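You operate a simulated robot arm through the tools that you are given. There is no shell and no other tool. Be economical: measure what you need, move in short steps, check, and stop when the job is done.

Carry out the task below with a simulated robot arm. There is one attempt and no reset: what you move stays moved.

Task
Slide the feed mode switch to the trim card's mode and run some wire that way.
Fine: 2-step is held down, 4-step is tapped on and off; feeder door stays shut; no slip; power off after.
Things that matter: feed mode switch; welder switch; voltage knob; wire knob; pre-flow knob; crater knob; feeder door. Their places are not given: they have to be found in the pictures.

It is judged by the outcome, as a careful person would: the job done as asked, and still so three seconds after it is handed in. It fails if anything else is knocked over, pushed out of place, dropped, spilled or broken.

Robot
A 7-joint arm with a two-finger parallel gripper, fixed in place. Base frame: the origin is at the foot of the arm, x ahead of it, y to its left, z up. Readings come in m, rad, newtons and seconds.
With the tool pointing down near the work surface it reaches from about 0.1 to 0.56 m from the base axis. Its first joint turns from -2.007 to 2.007 rad. Payload 3.91 kg.
The tool frame sits at the grasp point between the pads (the TCP): z along the fingers, y along the line on which they close. The tips reach 0.03 m beyond it. Largest opening 0.11 m; finger width 0.02, thickness 0.01; the body of the gripper, 0.048 by 0.112 m, starts 0.055 m behind the TCP.
Orientation is told as [roll, pitch, yaw] about the base's x, y, z axes, in that order, counted from this pose: with the fingers straight down and closing along the base's y, the tool's x points along the base's -x, its y along +y and its z along -z.

Tools
- The arm moves only by the tool jog_arm. Its argument "rows" is a list of rows, each an object (a shift or turn left out is 0, a gripper value left out holds the last) with "xyz": the shift along the tool's x, y, z in units of 20 mm (1.0 is 20 mm), a list of three; "rotation": the turn, a rotation vector about the tool's x, y, z in units of 6 degrees (1.0 is 6 degrees), a list of three; "jaw": the gripper command, from -1 (fully open) to 1 (shut), values between in proportion. In form: [{"xyz": [x, y, z], "rotation": [wx, wy, wz], "jaw": jaw}, ...]. A call has 1 to 8 rows; each row shifts and turns the commanded pose from where the row before left it, along the tool's axes as they then stand. A call with a number of a shift or a turn outside -1 to 1 is refused whole. Each row takes 0.2 s and may step no farther than 0.05 m and 0.15 rad from the row before; otherwise, or with a gripper value out of range, the whole call is refused. A pose out of reach is approached as far as the arm can. The call stops where the force on the tool passes 40 N (or 10 N more than at its start, if that is more) or the arm is blocked; 0.2 s more then pass. The fingers move at their own pace (about 0.108 m/s each) and stop on an object; they squeeze with about 31 N. The grip force told is the motor's: it shows also when the fingers shut on nothing. Time passes only in rows, and 0.2 s behind the last, so rows that do not move let the fingers close. The reply holds the time, the measured pose of the TCP, the force on the tool along the base axes, the opening and the grip force, in the units named above and with some noise, and new pictures: "show" is both (left out), scene, wrist or none.
- Cameras (640 x 400 px; columns grow to the right, rows downward): "scene" is fixed at [0.2218, 0.4996, 1.6033]; the picture's right is [-0.78, -0.62, 0.00], its down [-0.22, 0.27, -0.94] and it looks along [0.58, -0.74, -0.35] (base axes); focal length 214 px, centre (320, 200). "wrist" rides on the gripper at [-0.036, 0, -0.057] in the tool frame; the picture's right is [0.00, -1.00, 0.00], its down [0.97, 0.00, -0.24] and it looks along [0.24, 0.00, 0.97] (tool axes); focal length 218 px, centre (320, 200).
- move_column(by): slides the trunk up (or, below 0, down) by that many m; the arm rides with it, the base frame stays. It gives what a move gives, with no picture.
- pixel_to_xyz(camera, pixels): for up to 12 pixels [column, row] of the newest picture of that camera ("zoom" is the newest enlarged one), the place [x, y, z] in the base frame of the surface seen there, good to about 0.002 m. It takes no simulated time.
- enlarge(camera, box): a new picture of the part [left, top, right, bottom] of that camera's present view, enlarged. It takes no simulated time.
- close_job(): hands the job in; it is judged then, once.

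Go step by step. Measure first, check grasps and placings, and put right what went wrong. The budget is 80 turns and 150 pictures, counting those below and the enlarged ones. Unless the task says otherwise, let go and move clear before handing in, and close with one line.

The tools are called after "Emit:" by a JSON object that holds its "api" and its "payload". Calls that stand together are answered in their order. jog_arm: Moves the arm, as the interface text tells. Its arguments: {"type":"object","properties":{"rows":{"type":"array","items":{"type":"object","properties":{"xyz":{"type":"array","items":{"type":"number"}},"rotation":{"type":"array","items":{"type":"number"}},"jaw":{"type":"number"}}}},"show":{"type":"string","enum":["both","scene","wrist","none"]}},"required":["rows"]} The other tools are called the same way: move_column (by) slides the trunk up or down; pixel_to_xyz (camera, pixels) gives the place of the surface under pixels of a picture; enlarge (camera, box) takes an enlarged picture of a part of a camera's view; close_job () hands the job in.

At the start:

```text
clock: 0.0
tool_pos: [0.4011, 0.0461, 1.5477]
tool_rot: [-0.001, 0.0, -0.001]
force: [-0.2, 0.3, 0.2]
grip_width: 0.1101
grasp_force: 0.0
trunk travel left (down, up): [-0.925, 0.065]
```

scene: 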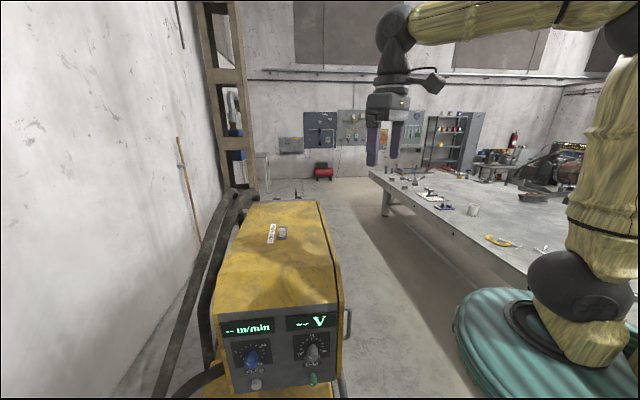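
wrist: 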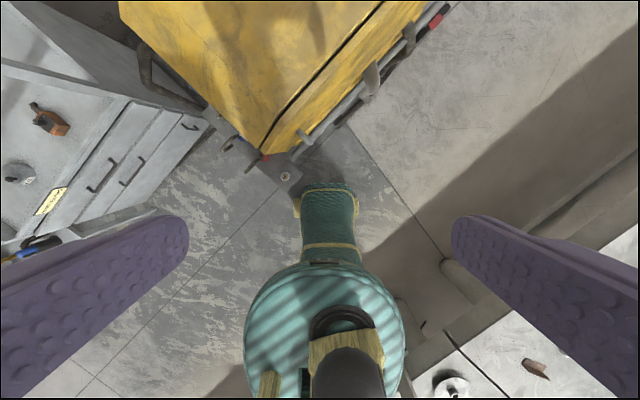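

The scene picture shows a yellow feeder with displays at (245,328) and (315,322) and knobs at (250,357) and (313,352). I enlarge it to find the controls and the trim card.

Emit:
{"api": "enlarge", "payload": {"camera": "scene", "box": [200, 300, 360, 400]}}

Emit:
{"api": "enlarge", "payload": {"camera": "scene", "box": [200, 190, 360, 290]}}

Emit:
{"api": "enlarge", "payload": {"camera": "wrist", "box": [0, 0, 480, 300]}}

Emit:
{"api": "pixel_to_xyz", "payload": {"camera": "scene", "pixels": [[250, 357], [313, 352], [256, 384], [313, 379], [272, 233], [283, 233], [222, 312], [335, 300], [247, 203], [318, 202], [348, 322], [240, 328]]}}

Emit:
{"api": "pixel_to_xyz", "payload": {"camera": "wrist", "pixels": [[265, 155], [50, 200], [370, 80], [410, 35], [435, 18], [285, 177], [250, 100], [330, 110], [20, 173], [50, 120], [105, 172], [150, 70]]}}

```text
4.00 times, centred on (280, 350) of scene
```

zoom: 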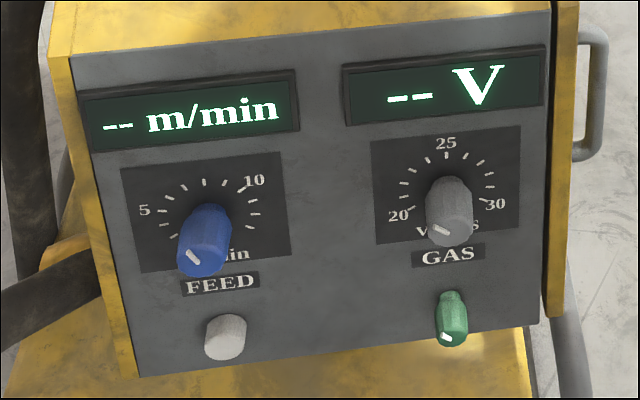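

```text
4.00 times, centred on (280, 240) of scene
```

zoom: 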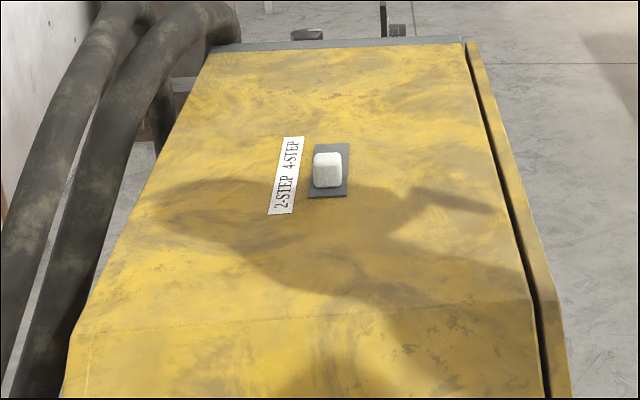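

```text
1.33 times, centred on (240, 150) of wrist
```

zoom: 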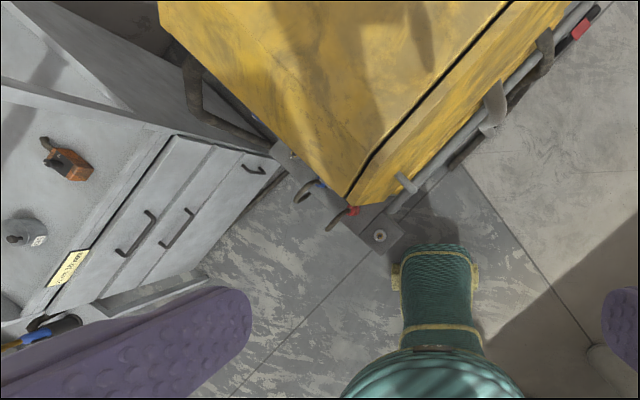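

```text
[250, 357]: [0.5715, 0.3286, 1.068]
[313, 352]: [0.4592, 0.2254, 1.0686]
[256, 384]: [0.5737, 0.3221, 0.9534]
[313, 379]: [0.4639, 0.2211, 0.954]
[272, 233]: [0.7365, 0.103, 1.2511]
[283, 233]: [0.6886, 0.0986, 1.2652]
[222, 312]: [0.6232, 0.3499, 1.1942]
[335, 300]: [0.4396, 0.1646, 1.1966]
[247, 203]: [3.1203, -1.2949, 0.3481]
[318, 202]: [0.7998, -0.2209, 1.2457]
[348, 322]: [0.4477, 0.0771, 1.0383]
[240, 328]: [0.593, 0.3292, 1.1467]
```

```text
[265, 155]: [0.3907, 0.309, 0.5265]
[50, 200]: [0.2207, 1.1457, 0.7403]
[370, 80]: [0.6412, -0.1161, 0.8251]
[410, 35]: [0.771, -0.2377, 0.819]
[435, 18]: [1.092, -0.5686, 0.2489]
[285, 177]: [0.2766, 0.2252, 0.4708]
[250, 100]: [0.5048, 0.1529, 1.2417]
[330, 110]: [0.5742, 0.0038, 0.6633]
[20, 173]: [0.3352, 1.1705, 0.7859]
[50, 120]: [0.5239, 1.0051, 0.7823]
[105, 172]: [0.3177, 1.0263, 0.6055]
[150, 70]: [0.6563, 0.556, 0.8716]
```

The 2-STEP/4-STEP slider is on the feeder top at (283,233), and the FEED button is the white one at (256,384). A yellow paper at wrist (50,200) may be the trim card, so I enlarge it and the other places where the welder switch might be.

Emit:
{"api": "enlarge", "payload": {"camera": "wrist", "box": [26, 180, 90, 220]}}

Emit:
{"api": "enlarge", "payload": {"camera": "scene", "box": [380, 100, 640, 262]}}

Emit:
{"api": "enlarge", "payload": {"camera": "scene", "box": [260, 90, 440, 202]}}

Emit:
{"api": "enlarge", "payload": {"camera": "wrist", "box": [200, 100, 360, 200]}}

```text
10.00 times, centred on (58, 200) of wrist
```

zoom: 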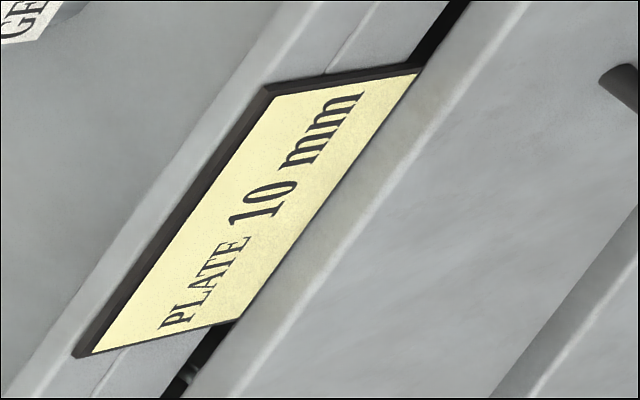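

```text
2.46 times, centred on (510, 181) of scene
```

zoom: 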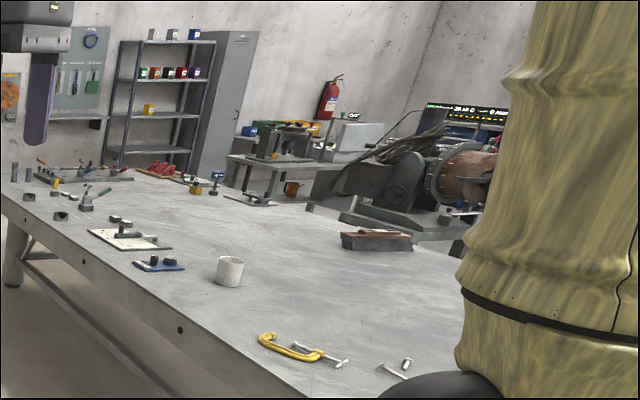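

```text
3.56 times, centred on (350, 146) of scene
```

zoom: 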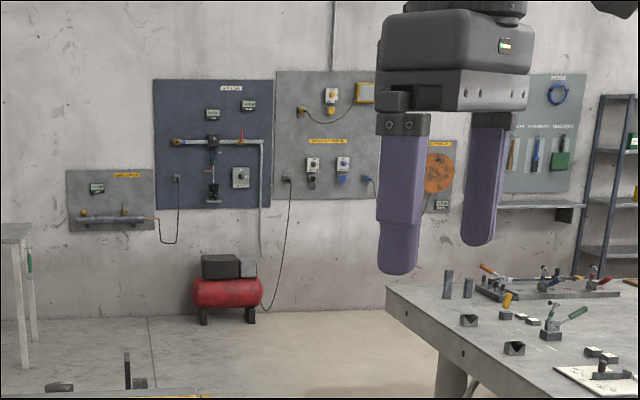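

```text
4.00 times, centred on (280, 150) of wrist
```

zoom: 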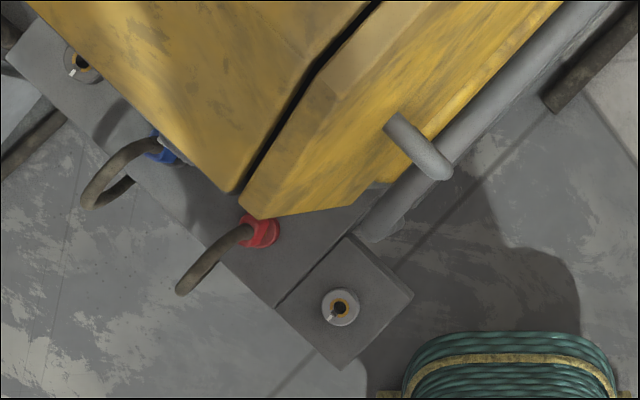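

The paper reads "PLATE 10 mm", which gives no mode, and there are knobs on a lower ledge. I yaw the wrist to face the feeder front and back off to look for the trim card and the welder switch.

Emit:
{"api": "jog_arm", "payload": {"rows": [{"rotation": [0, 0, 1]}, {"rotation": [0, 0, 1]}, {"rotation": [0, 0, 1]}, {"rotation": [0, 0, 1]}, {"rotation": [0, 0, 1]}, {"rotation": [0, 0, 1]}, {"rotation": [0, 0, 1]}, {"rotation": [0, 0, 1]}], "show": "none"}}

Emit:
{"api": "jog_arm", "payload": {"rows": [{"xyz": [1, 0.5, 0]}, {"xyz": [1, 0.5, 0]}, {"xyz": [1, 0.5, 0]}, {"xyz": [1, 0.5, 0]}, {"xyz": [1, 0.5, 0]}, {"xyz": [1, 0.5, 0]}, {"xyz": [1, 0.5, 0]}, {"xyz": [1, 0.5, 0]}], "show": "both"}}

```text
clock: 1.8
tool_pos: [0.4016, 0.0467, 1.5461]
tool_rot: [0.001, -0.002, -0.84]
force: [-0.8, 0.3, -0.3]
grip_width: 0.11
grasp_force: 0.1
trunk travel left (down, up): [-0.925, 0.065]
```

```text
clock: 3.6
tool_pos: [0.3519, 0.2196, 1.5488]
tool_rot: [0.0, -0.001, -0.837]
force: [-0.6, 0.1, 0.7]
grip_width: 0.1097
grasp_force: 0.0
trunk travel left (down, up): [-0.925, 0.065]
```

scene: 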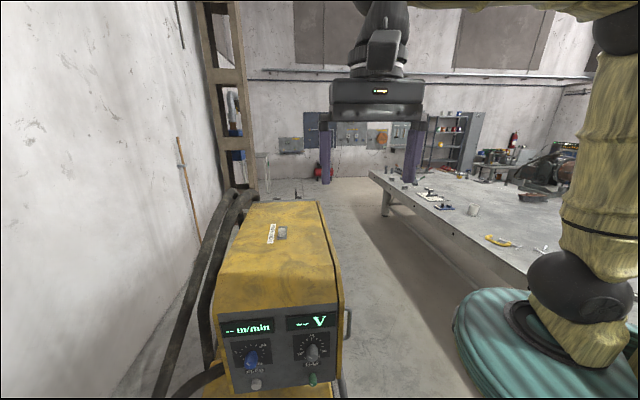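
wrist: 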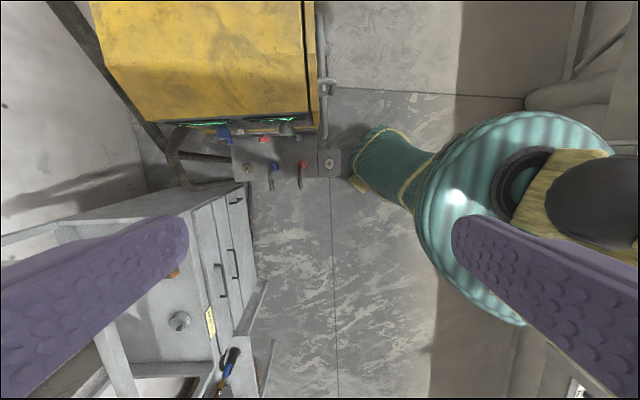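

The wrist now faces square to the feeder front, with a ledge of lower controls at (245–330,165). I back off further and tilt up to see the front face.

Emit:
{"api": "jog_arm", "payload": {"rows": [{"xyz": [1, 0, 0]}, {"xyz": [1, 0, 0]}, {"xyz": [1, 0, 0]}, {"xyz": [1, 0, 0]}, {"rotation": [0, -1, 0]}, {"rotation": [0, -1, 0]}, {"rotation": [0, -1, 0]}, {"rotation": [0, -1, 0]}], "show": "none"}}

Emit:
{"api": "jog_arm", "payload": {"rows": [{"rotation": [0, -1, 0]}, {"rotation": [0, -1, 0]}, {"rotation": [0, -1, 0]}, {"rotation": [0, -1, 0]}, {"rotation": [0, -1, 0]}, {"rotation": [0, -1, 0]}], "show": "both"}}

```text
clock: 5.4
tool_pos: [0.2988, 0.2799, 1.5471]
tool_rot: [-0.001, -0.42, -0.839]
force: [0.2, -0.1, 0.0]
grip_width: 0.1097
grasp_force: 0.1
trunk travel left (down, up): [-0.925, 0.065]
```

```text
clock: 6.8
tool_pos: [0.2998, 0.2783, 1.5472]
tool_rot: [0.001, -1.048, -0.84]
force: [-0.4, -0.2, -0.3]
grip_width: 0.1101
grasp_force: 0.1
trunk travel left (down, up): [-0.925, 0.065]
```

scene: 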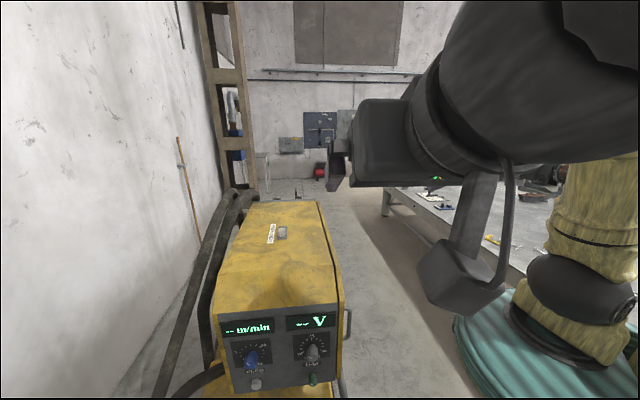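
wrist: 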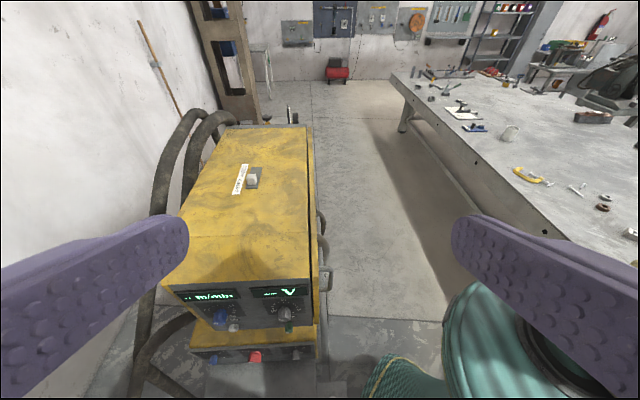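

The feeder and its top are visible, but not the lower part. I back away and then lower the trunk to see the front straight on.

Emit:
{"api": "jog_arm", "payload": {"rows": [{"xyz": [0.5, 0.6, -0.87]}, {"xyz": [0.5, 0.6, -0.87]}, {"xyz": [0.5, 0.6, -0.87]}, {"xyz": [0.5, 0.6, -0.87]}, {"xyz": [0.5, 0.6, -0.87]}, {"xyz": [0.5, 0.6, -0.87]}, {"xyz": [0.5, 0.6, -0.87]}, {"xyz": [0.5, 0.6, -0.87]}], "show": "none"}}

Emit:
{"api": "move_column", "payload": {"by": -0.35}}

Emit:
{"api": "jog_arm", "payload": {"rows": [{"rotation": [0, -0.5, 0]}], "show": "both"}}

```text
clock: 8.6
tool_pos: [0.2621, 0.4661, 1.5461]
tool_rot: [-0.002, -1.05, -0.833]
force: [0.0, 0.5, -0.1]
grip_width: 0.1102
grasp_force: 0.1
trunk travel left (down, up): [-0.925, 0.065]
```

```text
clock: 12.0
tool_pos: [0.2634, 0.4619, 1.1975]
tool_rot: [-0.002, -1.047, -0.838]
force: [-0.3, -0.7, -0.4]
grip_width: 0.1101
grasp_force: 0.0
trunk travel left (down, up): [-0.575, 0.415]
```

```text
clock: 12.4
tool_pos: [0.2643, 0.4631, 1.1975]
tool_rot: [-0.001, -1.101, -0.837]
force: [0.2, -0.2, -0.2]
grip_width: 0.1098
grasp_force: 0.0
trunk travel left (down, up): [-0.575, 0.415]
```

scene: 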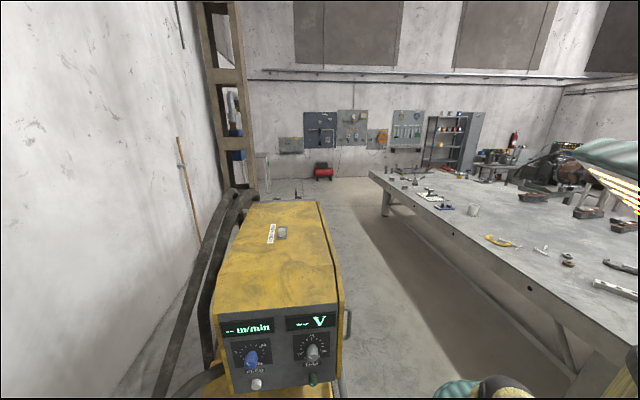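
wrist: 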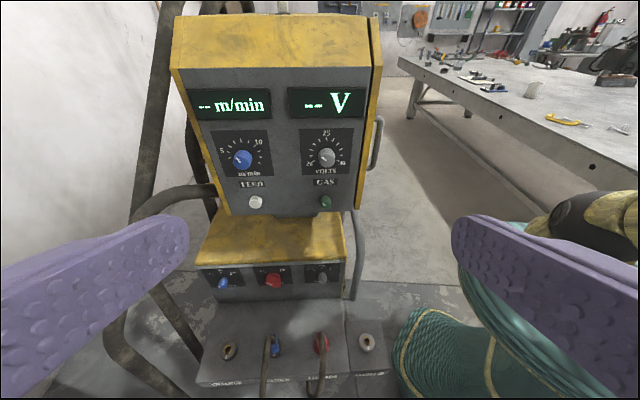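

The front is clear now: FEED button (255,202), GAS button (326,202), and a lower panel with three more controls at (222,283), (272,280) and (321,278). I enlarge these.

Emit:
{"api": "enlarge", "payload": {"camera": "wrist", "box": [190, 250, 350, 350]}}

Emit:
{"api": "enlarge", "payload": {"camera": "wrist", "box": [180, 300, 400, 400]}}

Emit:
{"api": "pixel_to_xyz", "payload": {"camera": "wrist", "pixels": [[255, 202], [326, 202], [222, 283], [272, 280], [321, 278], [300, 190], [300, 290], [300, 240], [240, 158], [325, 157], [280, 150], [375, 140]]}}

```text
4.00 times, centred on (270, 300) of wrist
```

zoom: 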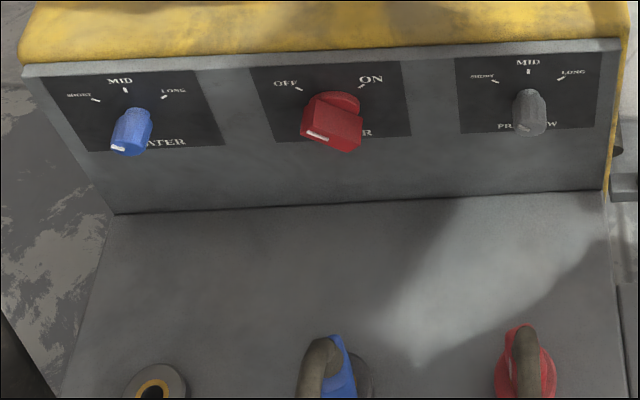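

```text
2.91 times, centred on (290, 350) of wrist
```

zoom: 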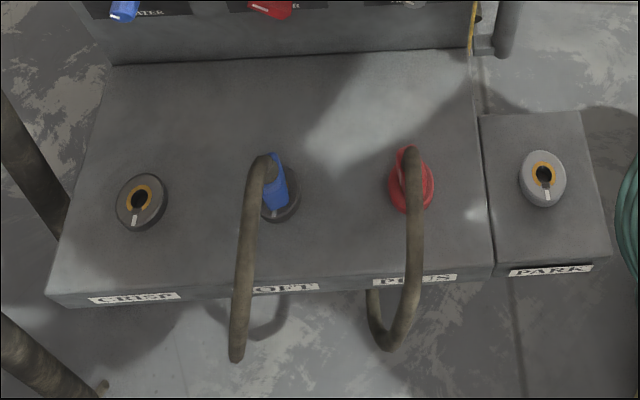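

```text
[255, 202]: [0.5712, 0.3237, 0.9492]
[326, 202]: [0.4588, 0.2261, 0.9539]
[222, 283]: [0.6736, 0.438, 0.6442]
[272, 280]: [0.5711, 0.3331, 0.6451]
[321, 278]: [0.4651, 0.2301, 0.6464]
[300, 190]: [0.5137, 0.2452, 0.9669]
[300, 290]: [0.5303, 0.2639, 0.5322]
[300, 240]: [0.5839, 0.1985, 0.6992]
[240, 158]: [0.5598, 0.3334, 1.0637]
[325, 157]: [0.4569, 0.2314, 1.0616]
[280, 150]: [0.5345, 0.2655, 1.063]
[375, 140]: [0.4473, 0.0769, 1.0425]
```

The welder switch is the red POWER knob (272,280), with crater to its left and pre-flow to its right. I still need the trim card, so I check the table and other areas.

Emit:
{"api": "enlarge", "payload": {"camera": "wrist", "box": [380, 0, 640, 162]}}

Emit:
{"api": "enlarge", "payload": {"camera": "scene", "box": [440, 160, 640, 300]}}

```text
2.46 times, centred on (510, 81) of wrist
```

zoom: 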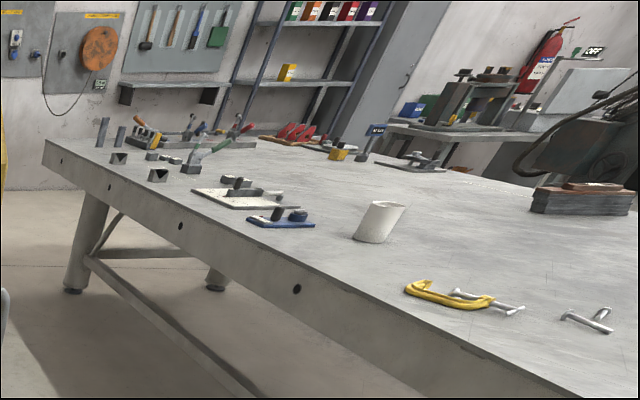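

```text
2.86 times, centred on (540, 230) of scene
```

zoom: 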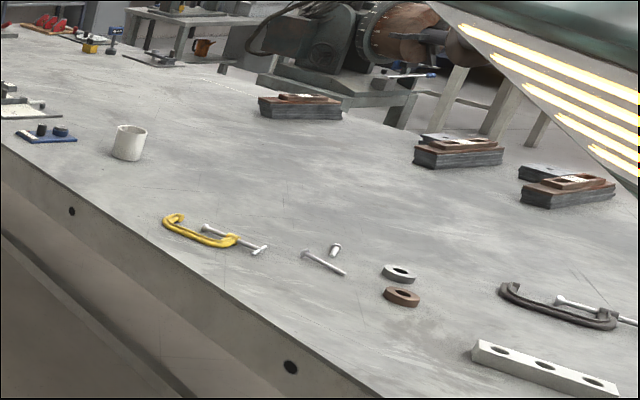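

There is no card on the table. I turn the wrist leftward to look at the wall and the cabinet side.

Emit:
{"api": "jog_arm", "payload": {"rows": [{"rotation": [-0.9, 0, -0.45]}, {"rotation": [-0.9, 0, -0.45]}, {"rotation": [-0.9, 0, -0.45]}, {"rotation": [-0.9, 0, -0.45]}, {"rotation": [-0.9, 0, -0.45]}, {"rotation": [-0.9, 0, -0.45]}, {"rotation": [-0.9, 0, -0.45]}, {"rotation": [-0.9, 0, -0.45]}], "show": "wrist"}}

Emit:
{"api": "jog_arm", "payload": {"rows": [{"rotation": [-0.9, 0, -0.45]}, {"rotation": [-0.9, 0, -0.45]}, {"rotation": [-0.9, 0, -0.45]}, {"rotation": [-0.9, 0, -0.45]}, {"rotation": [-0.9, 0, -0.45]}, {"rotation": [-0.9, 0, -0.45]}, {"rotation": [-0.9, 0, -0.45]}, {"rotation": [-0.9, 0, -0.45]}], "show": "wrist"}}

```text
clock: 14.2
tool_pos: [0.2647, 0.4872, 1.1349]
tool_rot: [-0.382, -1.149, 0.296]
force: [-0.6, -0.2, -1.3]
grip_width: 0.11
grasp_force: 0.0
trunk travel left (down, up): [-0.575, 0.415]
stopped in row 8: the arm was blocked; the commanded pose is now the measured one
```

wrist: 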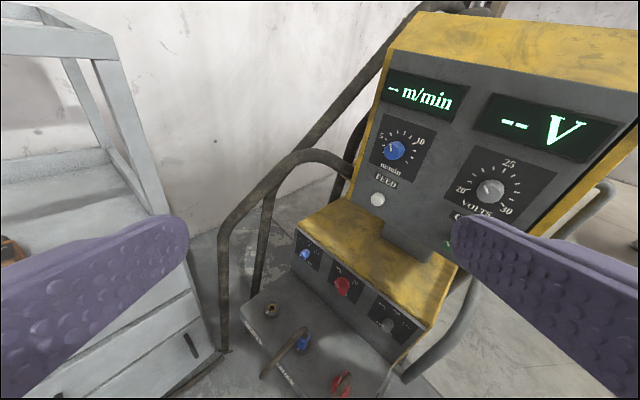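

```text
clock: 15.1
tool_pos: [0.2649, 0.5017, 1.0693]
tool_rot: [-0.685, -1.035, 0.861]
force: [0.7, -0.7, -0.1]
grip_width: 0.11
grasp_force: 0.0
trunk travel left (down, up): [-0.575, 0.415]
stopped in row 4: the arm was blocked; the commanded pose is now the measured one
```

wrist: 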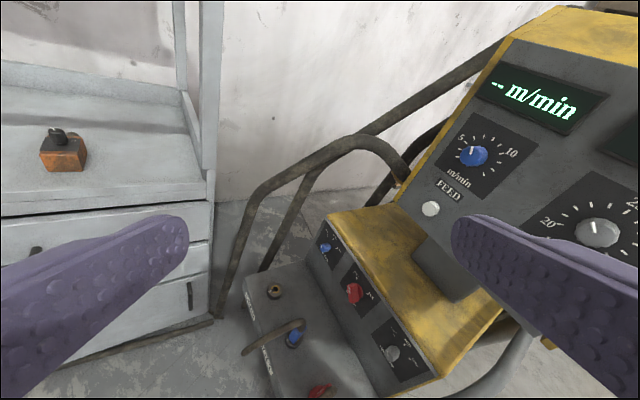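

The arm is at a limit here, but the cabinet is partly visible. I lift the TCP away, use more of the reach toward the left, and look again.

Emit:
{"api": "move_column", "payload": {"by": 0.2}}

Emit:
{"api": "jog_arm", "payload": {"rows": [{"xyz": [0, -1, 0]}, {"xyz": [0, -1, 0]}, {"xyz": [0, -1, 0], "rotation": [-0.9, 0, 0]}, {"xyz": [0, -1, 0], "rotation": [-0.9, 0, 0]}, {"rotation": [-0.9, 0, 0]}, {"rotation": [-0.9, 0, 0]}], "show": "both"}}

```text
clock: 17.2
tool_pos: [0.2649, 0.5017, 1.2696]
tool_rot: [-0.684, -1.037, 0.86]
force: [0.1, -0.3, 0.3]
grip_width: 0.1101
grasp_force: 0.1
trunk travel left (down, up): [-0.775, 0.215]
```

```text
clock: 18.6
tool_pos: [0.2845, 0.428, 1.2958]
tool_rot: [-0.306, -1.034, 0.86]
force: [-0.1, 0.0, 1.0]
grip_width: 0.1101
grasp_force: 0.0
trunk travel left (down, up): [-0.775, 0.215]
```

scene: 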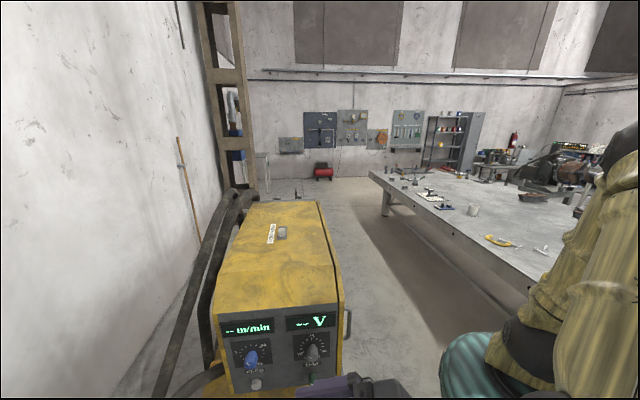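
wrist: 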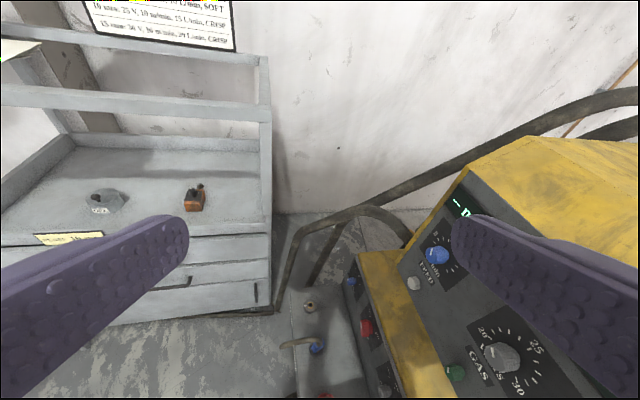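

A chart hangs on the wall at the top left (160,20). I raise the trunk and tilt up to read it and find the trim card.

Emit:
{"api": "move_column", "payload": {"by": 0.2}}

Emit:
{"api": "jog_arm", "payload": {"rows": [{"rotation": [-0.6, 0, 0]}, {"rotation": [-0.6, -0.5, 0]}, {"rotation": [-0.6, -0.7, 0]}, {"rotation": [-0.6, -0.7, 0]}], "show": "wrist"}}

```text
clock: 20.8
tool_pos: [0.2858, 0.4273, 1.4963]
tool_rot: [-0.305, -1.032, 0.86]
force: [0.0, 0.5, 0.0]
grip_width: 0.1099
grasp_force: 0.2
trunk travel left (down, up): [-0.975, 0.015]
```

```text
clock: 21.8
tool_pos: [0.2855, 0.4286, 1.4972]
tool_rot: [-0.128, -1.229, 0.941]
force: [-0.8, 0.3, -0.7]
grip_width: 0.1101
grasp_force: 0.0
trunk travel left (down, up): [-0.975, 0.015]
```

wrist: 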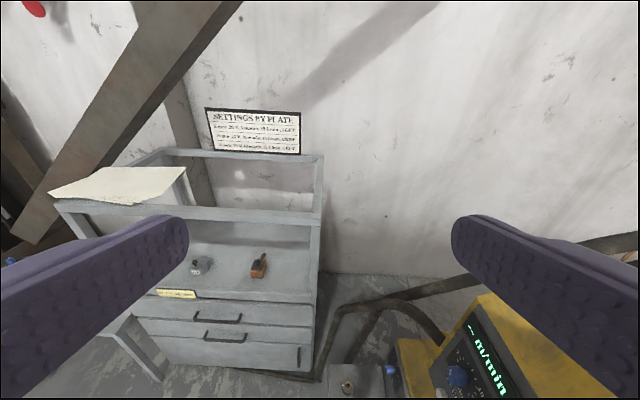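

Emit:
{"api": "enlarge", "payload": {"camera": "wrist", "box": [200, 100, 310, 160]}}

Emit:
{"api": "enlarge", "payload": {"camera": "wrist", "box": [40, 150, 200, 250]}}

Emit:
{"api": "pixel_to_xyz", "payload": {"camera": "wrist", "pixels": [[255, 130], [120, 185], [178, 293]]}}

```text
5.82 times, centred on (255, 130) of wrist
```

zoom: 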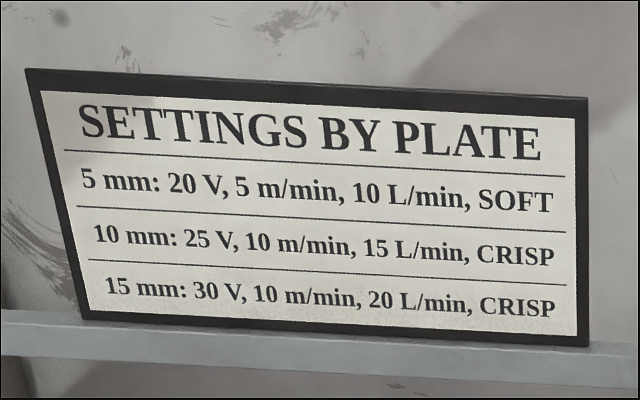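

```text
4.00 times, centred on (120, 200) of wrist
```

zoom: 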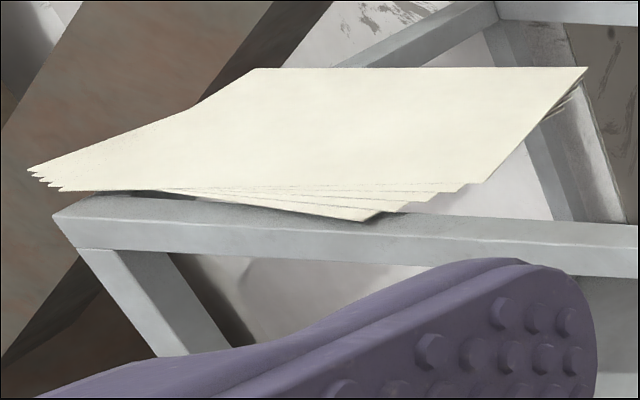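

```text
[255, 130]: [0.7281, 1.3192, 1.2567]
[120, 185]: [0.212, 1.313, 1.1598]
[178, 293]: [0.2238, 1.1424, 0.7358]
```

The settings chart doesn't give a feed mode either. I keep turning left, swinging around the base, to search for the trim card.

Emit:
{"api": "jog_arm", "payload": {"rows": [{"xyz": [0, 1, 0], "rotation": [-0.8, 0, 0]}, {"xyz": [0, 1, 0], "rotation": [-0.8, 0, 0]}, {"xyz": [0, 1, 0], "rotation": [-0.8, 0, 0]}, {"xyz": [0, 1, 0], "rotation": [-0.8, 0, 0]}, {"xyz": [0, 1, 0], "rotation": [-0.8, 0, 0]}, {"xyz": [0, 1, 0], "rotation": [-0.8, 0, 0]}, {"xyz": [0, 1, 0], "rotation": [-0.8, 0, 0]}, {"xyz": [0, 1, 0], "rotation": [-0.8, 0, 0]}], "show": "wrist"}}

Emit:
{"api": "jog_arm", "payload": {"rows": [{"xyz": [0, 1, 0], "rotation": [-0.8, 0, 0]}, {"xyz": [0, 1, 0], "rotation": [-0.8, 0, 0]}, {"xyz": [0, 1, 0], "rotation": [-0.8, 0, 0]}, {"xyz": [0, 1, 0], "rotation": [-0.8, 0, 0]}, {"xyz": [0, 1, 0], "rotation": [-0.8, 0, 0]}, {"xyz": [0, 1, 0], "rotation": [-0.8, 0, 0]}, {"xyz": [0, 1, 0], "rotation": [-0.8, 0, 0]}, {"xyz": [0, 1, 0], "rotation": [-0.8, 0, 0]}], "show": "both"}}

```text
clock: 23.6
tool_pos: [0.0773, 0.5049, 1.5147]
tool_rot: [0.541, -1.229, 0.931]
force: [0.3, 0.7, -0.2]
grip_width: 0.1101
grasp_force: 0.1
out of reach, approached as far as the arm can: row 5, 6, 7, 8
trunk travel left (down, up): [-0.975, 0.015]
```

wrist: 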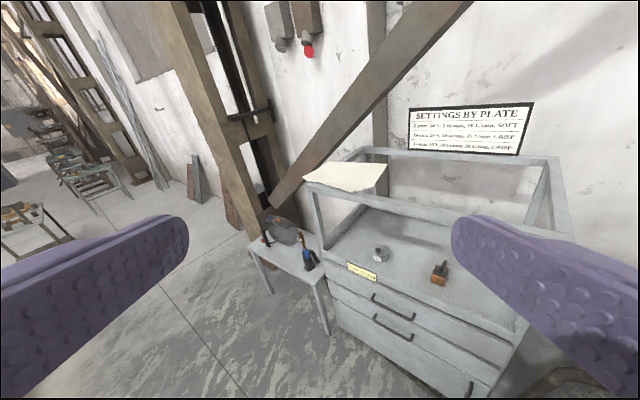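

```text
clock: 25.4
tool_pos: [-0.1055, 0.4742, 1.5636]
tool_rot: [1.206, -1.231, 0.945]
force: [0.0, 0.7, 0.0]
grip_width: 0.1102
grasp_force: 0.2
out of reach, approached as far as the arm can: row 1, 2
trunk travel left (down, up): [-0.975, 0.015]
```

scene: 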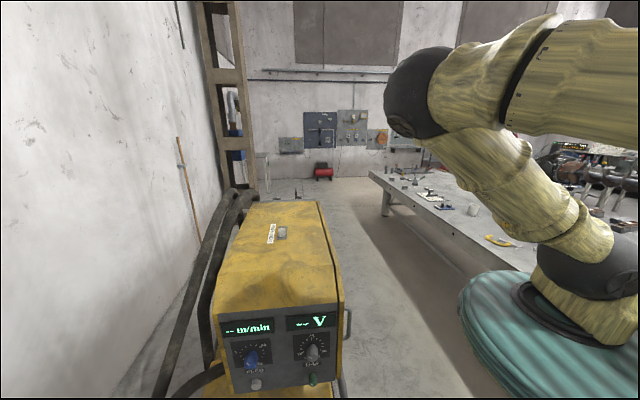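
wrist: 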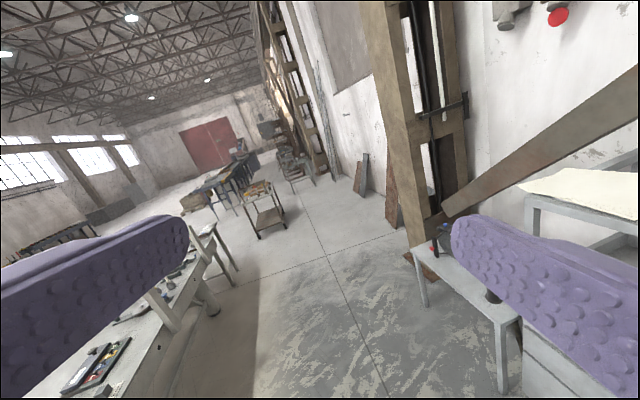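

There's no trim card on this side. I swing back and look at the feeder's door side and the table on the right.

Emit:
{"api": "jog_arm", "payload": {"rows": [{"xyz": [0, -1, 0], "rotation": [0.8, 0, 0]}, {"xyz": [0, -1, 0], "rotation": [0.8, 0, 0]}, {"xyz": [0, -1, 0], "rotation": [0.8, 0, 0]}, {"xyz": [0, -1, 0], "rotation": [0.8, 0, 0]}, {"xyz": [0, -1, 0], "rotation": [0.8, 0, 0]}, {"xyz": [0, -1, 0], "rotation": [0.8, 0, 0]}, {"xyz": [0, -1, 0], "rotation": [0.8, 0, 0]}, {"xyz": [0, -1, 0], "rotation": [0.8, 0, 0]}], "show": "none"}}

Emit:
{"api": "jog_arm", "payload": {"rows": [{"xyz": [0, -1, 0], "rotation": [0.8, 0, 0]}, {"xyz": [0, -1, 0], "rotation": [0.8, 0, 0]}, {"xyz": [0, -1, 0], "rotation": [0.8, 0, 0]}, {"xyz": [0, -1, 0], "rotation": [0.8, 0, 0]}, {"xyz": [0, -1, 0], "rotation": [0.8, 0, 0]}, {"xyz": [0, -1, 0], "rotation": [0.8, 0, 0]}, {"xyz": [0, -1, 0], "rotation": [0.8, 0, 0]}, {"xyz": [0, -1, 0], "rotation": [0.8, 0, 0]}], "show": "wrist"}}

```text
clock: 27.2
tool_pos: [0.0417, 0.5142, 1.5208]
tool_rot: [0.541, -1.23, 0.94]
force: [0.1, 0.0, 1.2]
grip_width: 0.1101
grasp_force: 0.0
trunk travel left (down, up): [-0.975, 0.015]
```

```text
clock: 29.0
tool_pos: [0.1854, 0.4522, 1.508]
tool_rot: [-0.133, -1.23, 0.945]
force: [0.0, -0.2, 0.0]
grip_width: 0.11
grasp_force: 0.1
trunk travel left (down, up): [-0.975, 0.015]
```

wrist: 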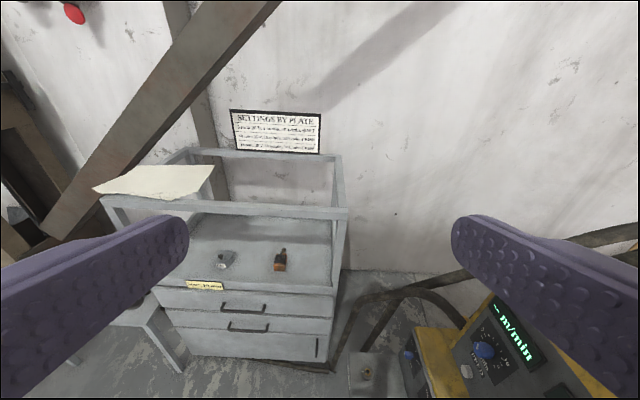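

I keep swinging right, above the feeder, toward the table side.

Emit:
{"api": "jog_arm", "payload": {"rows": [{"xyz": [0, -1, 0], "rotation": [0.9, 0, 0.3]}, {"xyz": [0, -1, 0], "rotation": [0.9, 0, 0.3]}, {"xyz": [0, -1, 0], "rotation": [0.9, 0, 0.3]}, {"xyz": [0, -1, 0], "rotation": [0.9, 0, 0.3]}, {"xyz": [0, -1, 0], "rotation": [0.9, 0, 0.3]}, {"xyz": [0, -1, 0], "rotation": [0.9, 0, 0.3]}, {"xyz": [0, -1, 0], "rotation": [0.9, 0, 0.3]}, {"xyz": [0, -1, 0], "rotation": [0.9, 0, 0.3]}], "show": "none"}}

Emit:
{"api": "jog_arm", "payload": {"rows": [{"xyz": [0, -1, 0], "rotation": [0.9, 0, 0.3]}, {"xyz": [0, -1, 0], "rotation": [0.9, 0, 0.3]}, {"xyz": [0, -1, 0], "rotation": [0.9, 0, 0.3]}, {"xyz": [0, -1, 0], "rotation": [0.9, 0, 0.3]}, {"xyz": [0, -1, 0], "rotation": [0.9, 0, 0.3]}, {"xyz": [0, -1, 0], "rotation": [0.9, 0, 0.3]}, {"xyz": [0, -1, 0], "rotation": [0.9, 0, 0.3]}, {"xyz": [0, -1, 0], "rotation": [0.9, 0, 0.3]}], "show": "both"}}

```text
clock: 30.8
tool_pos: [0.2564, 0.3117, 1.5166]
tool_rot: [-0.135, -1.266, 0.153]
force: [-0.6, 0.4, -0.6]
grip_width: 0.1101
grasp_force: 0.0
trunk travel left (down, up): [-0.975, 0.015]
```

```text
clock: 32.6
tool_pos: [0.2047, 0.1651, 1.5213]
tool_rot: [-0.055, -1.292, -0.719]
force: [0.2, -0.4, -0.1]
grip_width: 0.1101
grasp_force: 0.1
trunk travel left (down, up): [-0.975, 0.015]
```

scene: 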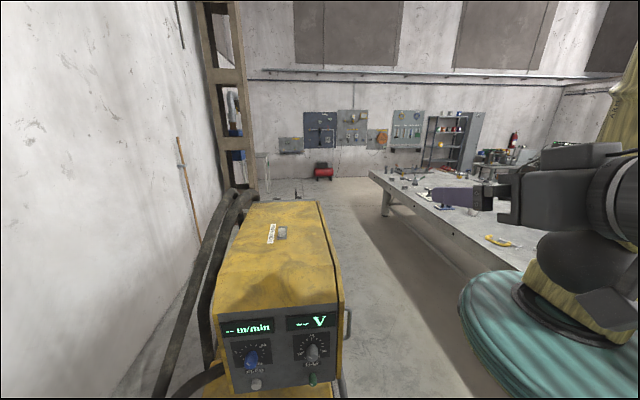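
wrist: 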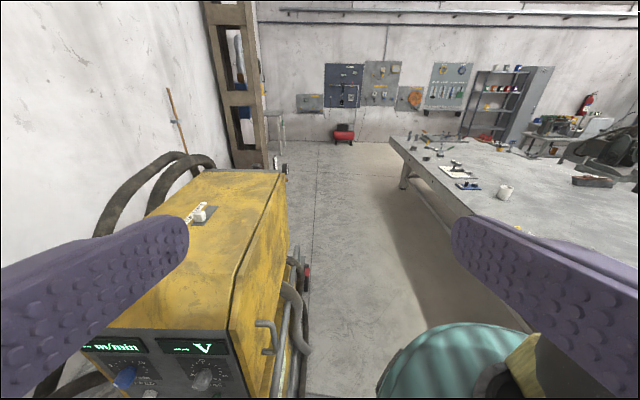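

The feeder's right side shows a door at (255,300), foreshortened. I move forward-right past it and then yaw left to face the door.

Emit:
{"api": "jog_arm", "payload": {"rows": [{"xyz": [0, -1, 1]}, {"xyz": [0, -1, 1]}, {"xyz": [0, -1, 1]}, {"xyz": [0, -1, 1]}, {"xyz": [0, -1, 1]}, {"xyz": [0, -1, 1]}, {"xyz": [0, -1, 1]}, {"xyz": [0, -1, 1]}], "show": "none"}}

Emit:
{"api": "jog_arm", "payload": {"rows": [{"xyz": [0, 0, 1], "rotation": [-0.9, 0, -0.2]}, {"xyz": [0, 0, 1], "rotation": [-0.9, 0, -0.2]}, {"xyz": [0, -1, 0], "rotation": [-0.9, 0, -0.2]}, {"xyz": [0, -1, 0], "rotation": [-0.9, 0, -0.2]}, {"xyz": [0, -1, 0], "rotation": [-0.9, 0, -0.2]}, {"xyz": [0, -1, 0], "rotation": [-0.9, 0, -0.2]}, {"xyz": [0, -1, 0], "rotation": [-0.9, 0, -0.2]}, {"xyz": [0, -1, 0], "rotation": [-0.9, 0, -0.2]}], "show": "both"}}

```text
clock: 34.4
tool_pos: [0.2097, 0.0449, 1.5486]
tool_rot: [-0.055, -1.295, -0.718]
force: [-0.8, 0.3, -0.3]
grip_width: 0.1102
grasp_force: 0.1
out of reach, approached as far as the arm can: row 3, 4, 5, 6, 7, 8
trunk travel left (down, up): [-0.975, 0.015]
```

```text
clock: 36.0
tool_pos: [0.1863, 0.112, 1.5399]
tool_rot: [-0.048, -1.251, -0.264]
force: [0.3, 0.1, 0.9]
grip_width: 0.1104
grasp_force: 0.1
out of reach, approached as far as the arm can: row 1, 2, 3, 4, 5, 6, 7, 8
trunk travel left (down, up): [-0.975, 0.015]
stopped in row 8: the arm was blocked; the commanded pose is now the measured one
```

scene: 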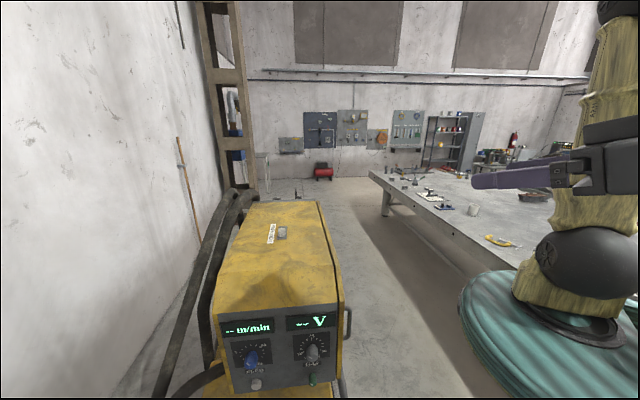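
wrist: 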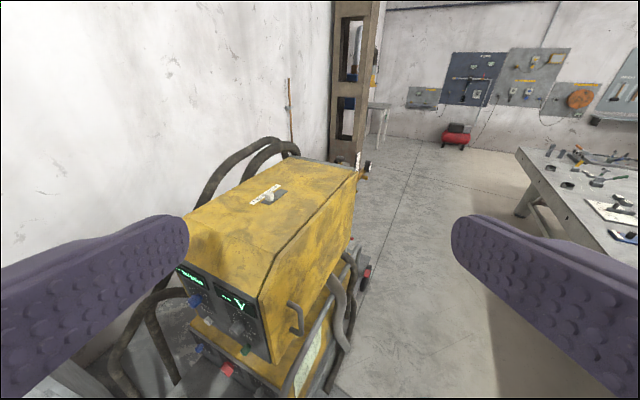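

A whitish card is visible on the welder's lower right side at (312,355). I enlarge it.

Emit:
{"api": "enlarge", "payload": {"camera": "wrist", "box": [270, 315, 366, 375]}}

Emit:
{"api": "pixel_to_xyz", "payload": {"camera": "wrist", "pixels": [[312, 355], [305, 375], [318, 340], [295, 318], [350, 250], [280, 262]]}}

```text
6.67 times, centred on (318, 345) of wrist
```

zoom: 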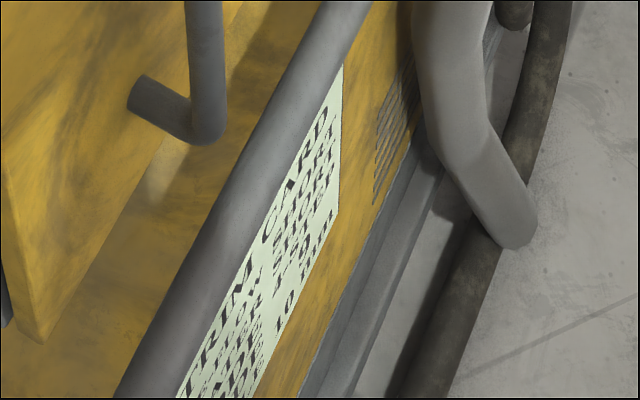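

```text
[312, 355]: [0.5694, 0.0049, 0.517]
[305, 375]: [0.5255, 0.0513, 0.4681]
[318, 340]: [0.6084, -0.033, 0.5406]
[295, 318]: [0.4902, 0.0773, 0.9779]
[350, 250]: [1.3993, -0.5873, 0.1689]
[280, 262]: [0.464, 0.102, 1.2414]
```

It's the TRIM CARD, at about (0.56, 0.0, 0.52) on the welder's side. I unfold to a better posture on the right to read it square on.

Emit:
{"api": "jog_arm", "payload": {"rows": [{"xyz": [0, -1, 0], "rotation": [0, 1, 0]}, {"xyz": [0, -1, 0], "rotation": [0, 1, 0]}, {"xyz": [0, -1, 0], "rotation": [0, 1, 0]}, {"xyz": [0, -1, 0], "rotation": [0, 1, 0]}, {"xyz": [0, -1, 0], "rotation": [0, 1, 0]}, {"xyz": [-0.9, -1, 0.4], "rotation": [0, 1, 0]}, {"xyz": [-0.9, -1, 0.4], "rotation": [0, 1, 0]}, {"xyz": [-0.9, -1, 0.4], "rotation": [0, 1, 0]}], "show": "none"}}

Emit:
{"api": "jog_arm", "payload": {"rows": [{"xyz": [-1, 0, 0], "rotation": [-0.4, 0, -0.9]}, {"xyz": [-1, 0, 0], "rotation": [-0.4, 0, -0.9]}, {"xyz": [-1, 0, 0], "rotation": [-0.4, 0, -0.9]}, {"xyz": [-1, 0, 0], "rotation": [-0.4, 0, -0.9]}, {"rotation": [-0.4, 0, -0.9]}, {"rotation": [-0.4, 0, -0.9]}, {"rotation": [-0.4, 0, -0.9]}, {"rotation": [-0.4, 0, -0.9]}], "show": "both"}}

```text
clock: 37.9
tool_pos: [0.1174, 0.1564, 1.4183]
tool_rot: [-0.013, -0.413, -0.301]
force: [0.3, -0.1, -0.2]
grip_width: 0.1099
grasp_force: 0.2
out of reach, approached as far as the arm can: row 1, 2, 3, 4, 5, 6, 7, 8
trunk travel left (down, up): [-0.975, 0.015]
```

```text
clock: 39.6
tool_pos: [0.2239, 0.194, 1.4163]
tool_rot: [-0.012, -0.402, 0.47]
force: [-0.1, 0.0, 0.6]
grip_width: 0.1101
grasp_force: 0.1
out of reach, approached as far as the arm can: row 1, 2, 3, 4, 5, 6, 7, 8
trunk travel left (down, up): [-0.975, 0.015]
```

scene: 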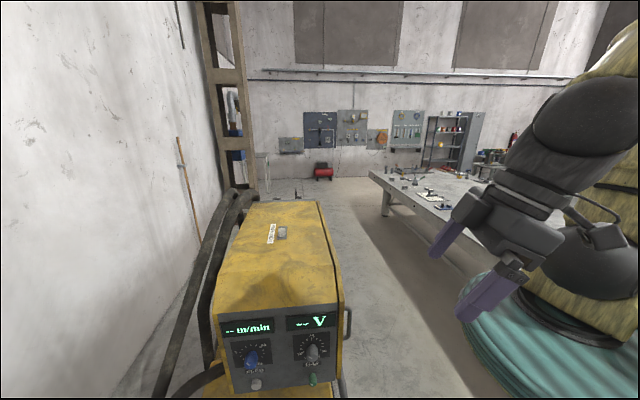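
wrist: 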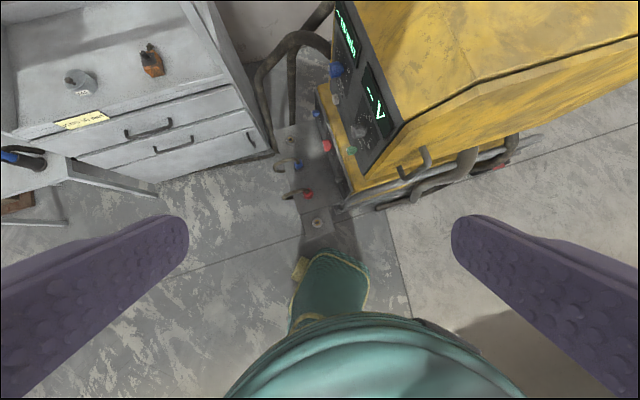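

The arm is still folded on the left of its base. I bring it forward and right, back toward the starting tool-down pose.

Emit:
{"api": "jog_arm", "payload": {"rows": [{"xyz": [-1, 0, -0.7], "rotation": [0, 0.5, 0]}, {"xyz": [-1, 0, -0.7], "rotation": [0, 0.5, 0]}, {"xyz": [-1, 0, -0.7], "rotation": [0, 0.5, 0]}, {"xyz": [-1, -1, -0.7], "rotation": [0, 0.5, 0]}, {"xyz": [-1, -1, -0.7], "rotation": [0, 0.5, 0]}, {"xyz": [-1, -1, -0.7], "rotation": [0, 0.5, 0]}, {"xyz": [-1, -1, -0.7], "rotation": [0, 0.5, 0]}, {"xyz": [0, -1, -0.7], "rotation": [0, 0.3, 0]}], "show": "none"}}

Emit:
{"api": "jog_arm", "payload": {"rows": [{"xyz": [0, -1, 0]}, {"xyz": [0, -1, 0]}, {"xyz": [0, -1, 0]}, {"xyz": [0, -1, 0]}, {"xyz": [0, -1, 0]}, {"xyz": [0, -1, 0]}, {"xyz": [0, -1, 0]}, {"xyz": [0, -1, 0]}], "show": "wrist"}}

```text
clock: 41.5
tool_pos: [0.3656, 0.1532, 1.5616]
tool_rot: [-0.01, -0.007, 0.465]
force: [0.5, -0.1, 0.6]
grip_width: 0.11
grasp_force: 0.1
trunk travel left (down, up): [-0.975, 0.015]
```

```text
clock: 43.2
tool_pos: [0.4392, 0.0116, 1.561]
tool_rot: [-0.008, -0.005, 0.465]
force: [1.2, 0.1, -0.6]
grip_width: 0.1101
grasp_force: 0.0
trunk travel left (down, up): [-0.975, 0.015]
```

wrist: 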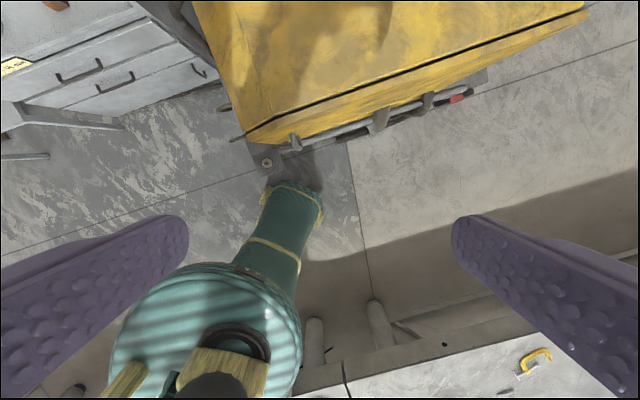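

I'm tool-down at the right side now. I shift back-right, tilt up toward the card, then lower the trunk.

Emit:
{"api": "jog_arm", "payload": {"rows": [{"xyz": [0.9, -1, 0], "rotation": [0, 0, -0.4]}, {"xyz": [0.9, -1, 0], "rotation": [0, 0, -0.4]}, {"xyz": [0.9, -1, 0], "rotation": [0, 0, -0.4]}, {"xyz": [0.9, -1, 0], "rotation": [0, 0, -0.4]}, {"xyz": [0.9, -1, 0], "rotation": [0, 0, -0.4]}, {"xyz": [0.9, -1, 0], "rotation": [0, 0, -0.4]}, {"xyz": [0.9, -1, 0]}, {"xyz": [0.9, -1, 0]}], "show": "none"}}

Emit:
{"api": "jog_arm", "payload": {"rows": [{"rotation": [0, -1, 0]}, {"rotation": [0, -1, 0]}, {"rotation": [0, -1, 0]}, {"rotation": [0, -1, 0]}, {"rotation": [0, -1, 0]}, {"rotation": [0, -1, 0]}, {"rotation": [0, -1, 0]}], "show": "both"}}

```text
clock: 45.0
tool_pos: [0.4112, -0.2019, 1.5621]
tool_rot: [-0.008, -0.002, 0.717]
force: [0.1, -0.3, -0.4]
grip_width: 0.11
grasp_force: 0.1
trunk travel left (down, up): [-0.975, 0.015]
```

```text
clock: 46.6
tool_pos: [0.4113, -0.2001, 1.5612]
tool_rot: [-0.016, -0.738, 0.726]
force: [-0.3, -0.4, -0.2]
grip_width: 0.1101
grasp_force: 0.0
trunk travel left (down, up): [-0.975, 0.015]
```

scene: 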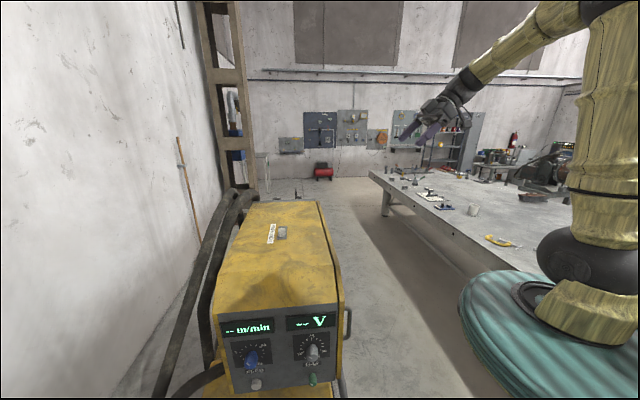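
wrist: 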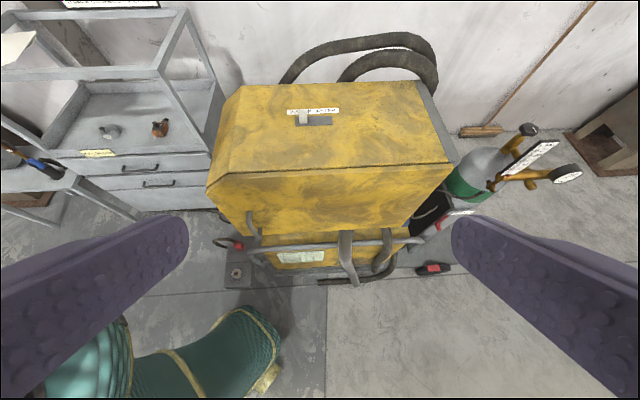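

Emit:
{"api": "move_column", "payload": {"by": -0.5}}

Emit:
{"api": "jog_arm", "payload": {"rows": [{"rotation": [0, 0, 0]}], "show": "wrist"}}

```text
refused: -0.5 is not a number from -0.4 to 0.4
```

```text
clock: 47.0
tool_pos: [0.4109, -0.2002, 1.5622]
tool_rot: [-0.013, -0.736, 0.725]
force: [0.3, -0.3, 0.0]
grip_width: 0.1101
grasp_force: 0.1
trunk travel left (down, up): [-0.975, 0.015]
```

wrist: 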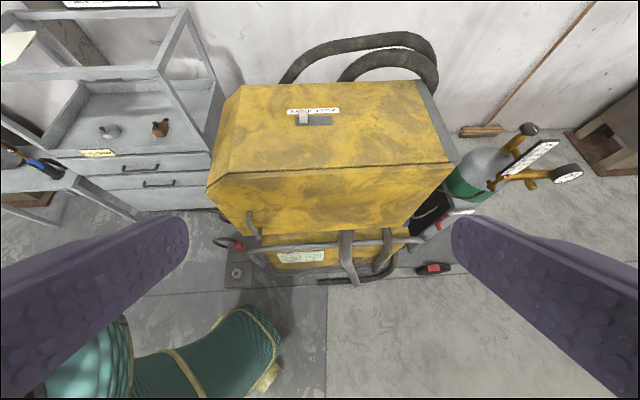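

The column step is limited to 0.4, and the card is visible now at (300,257). I enlarge it from here first, along with the slider.

Emit:
{"api": "enlarge", "payload": {"camera": "wrist", "box": [264, 240, 336, 272]}}

Emit:
{"api": "enlarge", "payload": {"camera": "wrist", "box": [272, 95, 352, 145]}}

Emit:
{"api": "pixel_to_xyz", "payload": {"camera": "zoom", "pixels": [[250, 160], [220, 200], [430, 190], [180, 170], [300, 200], [240, 130]]}}

```text
8.89 times, centred on (300, 256) of wrist
```

zoom: 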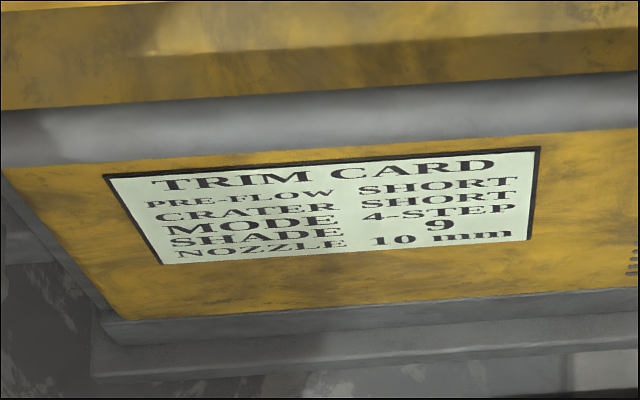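

```text
8.00 times, centred on (312, 120) of wrist
```

zoom: 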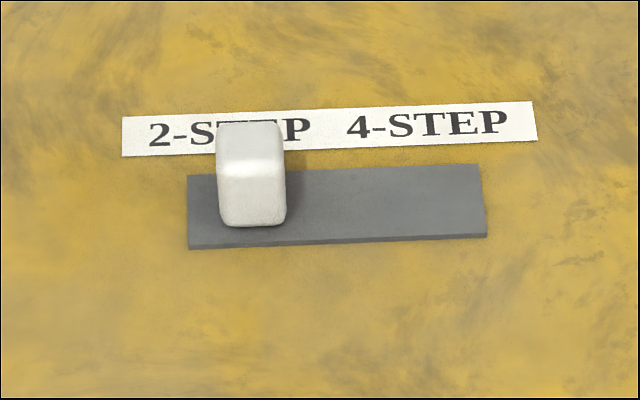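

```text
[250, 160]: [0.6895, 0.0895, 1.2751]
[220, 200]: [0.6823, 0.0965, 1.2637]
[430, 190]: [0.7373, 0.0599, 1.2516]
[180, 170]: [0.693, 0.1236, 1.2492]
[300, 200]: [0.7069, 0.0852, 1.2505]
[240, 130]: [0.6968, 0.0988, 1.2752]
```

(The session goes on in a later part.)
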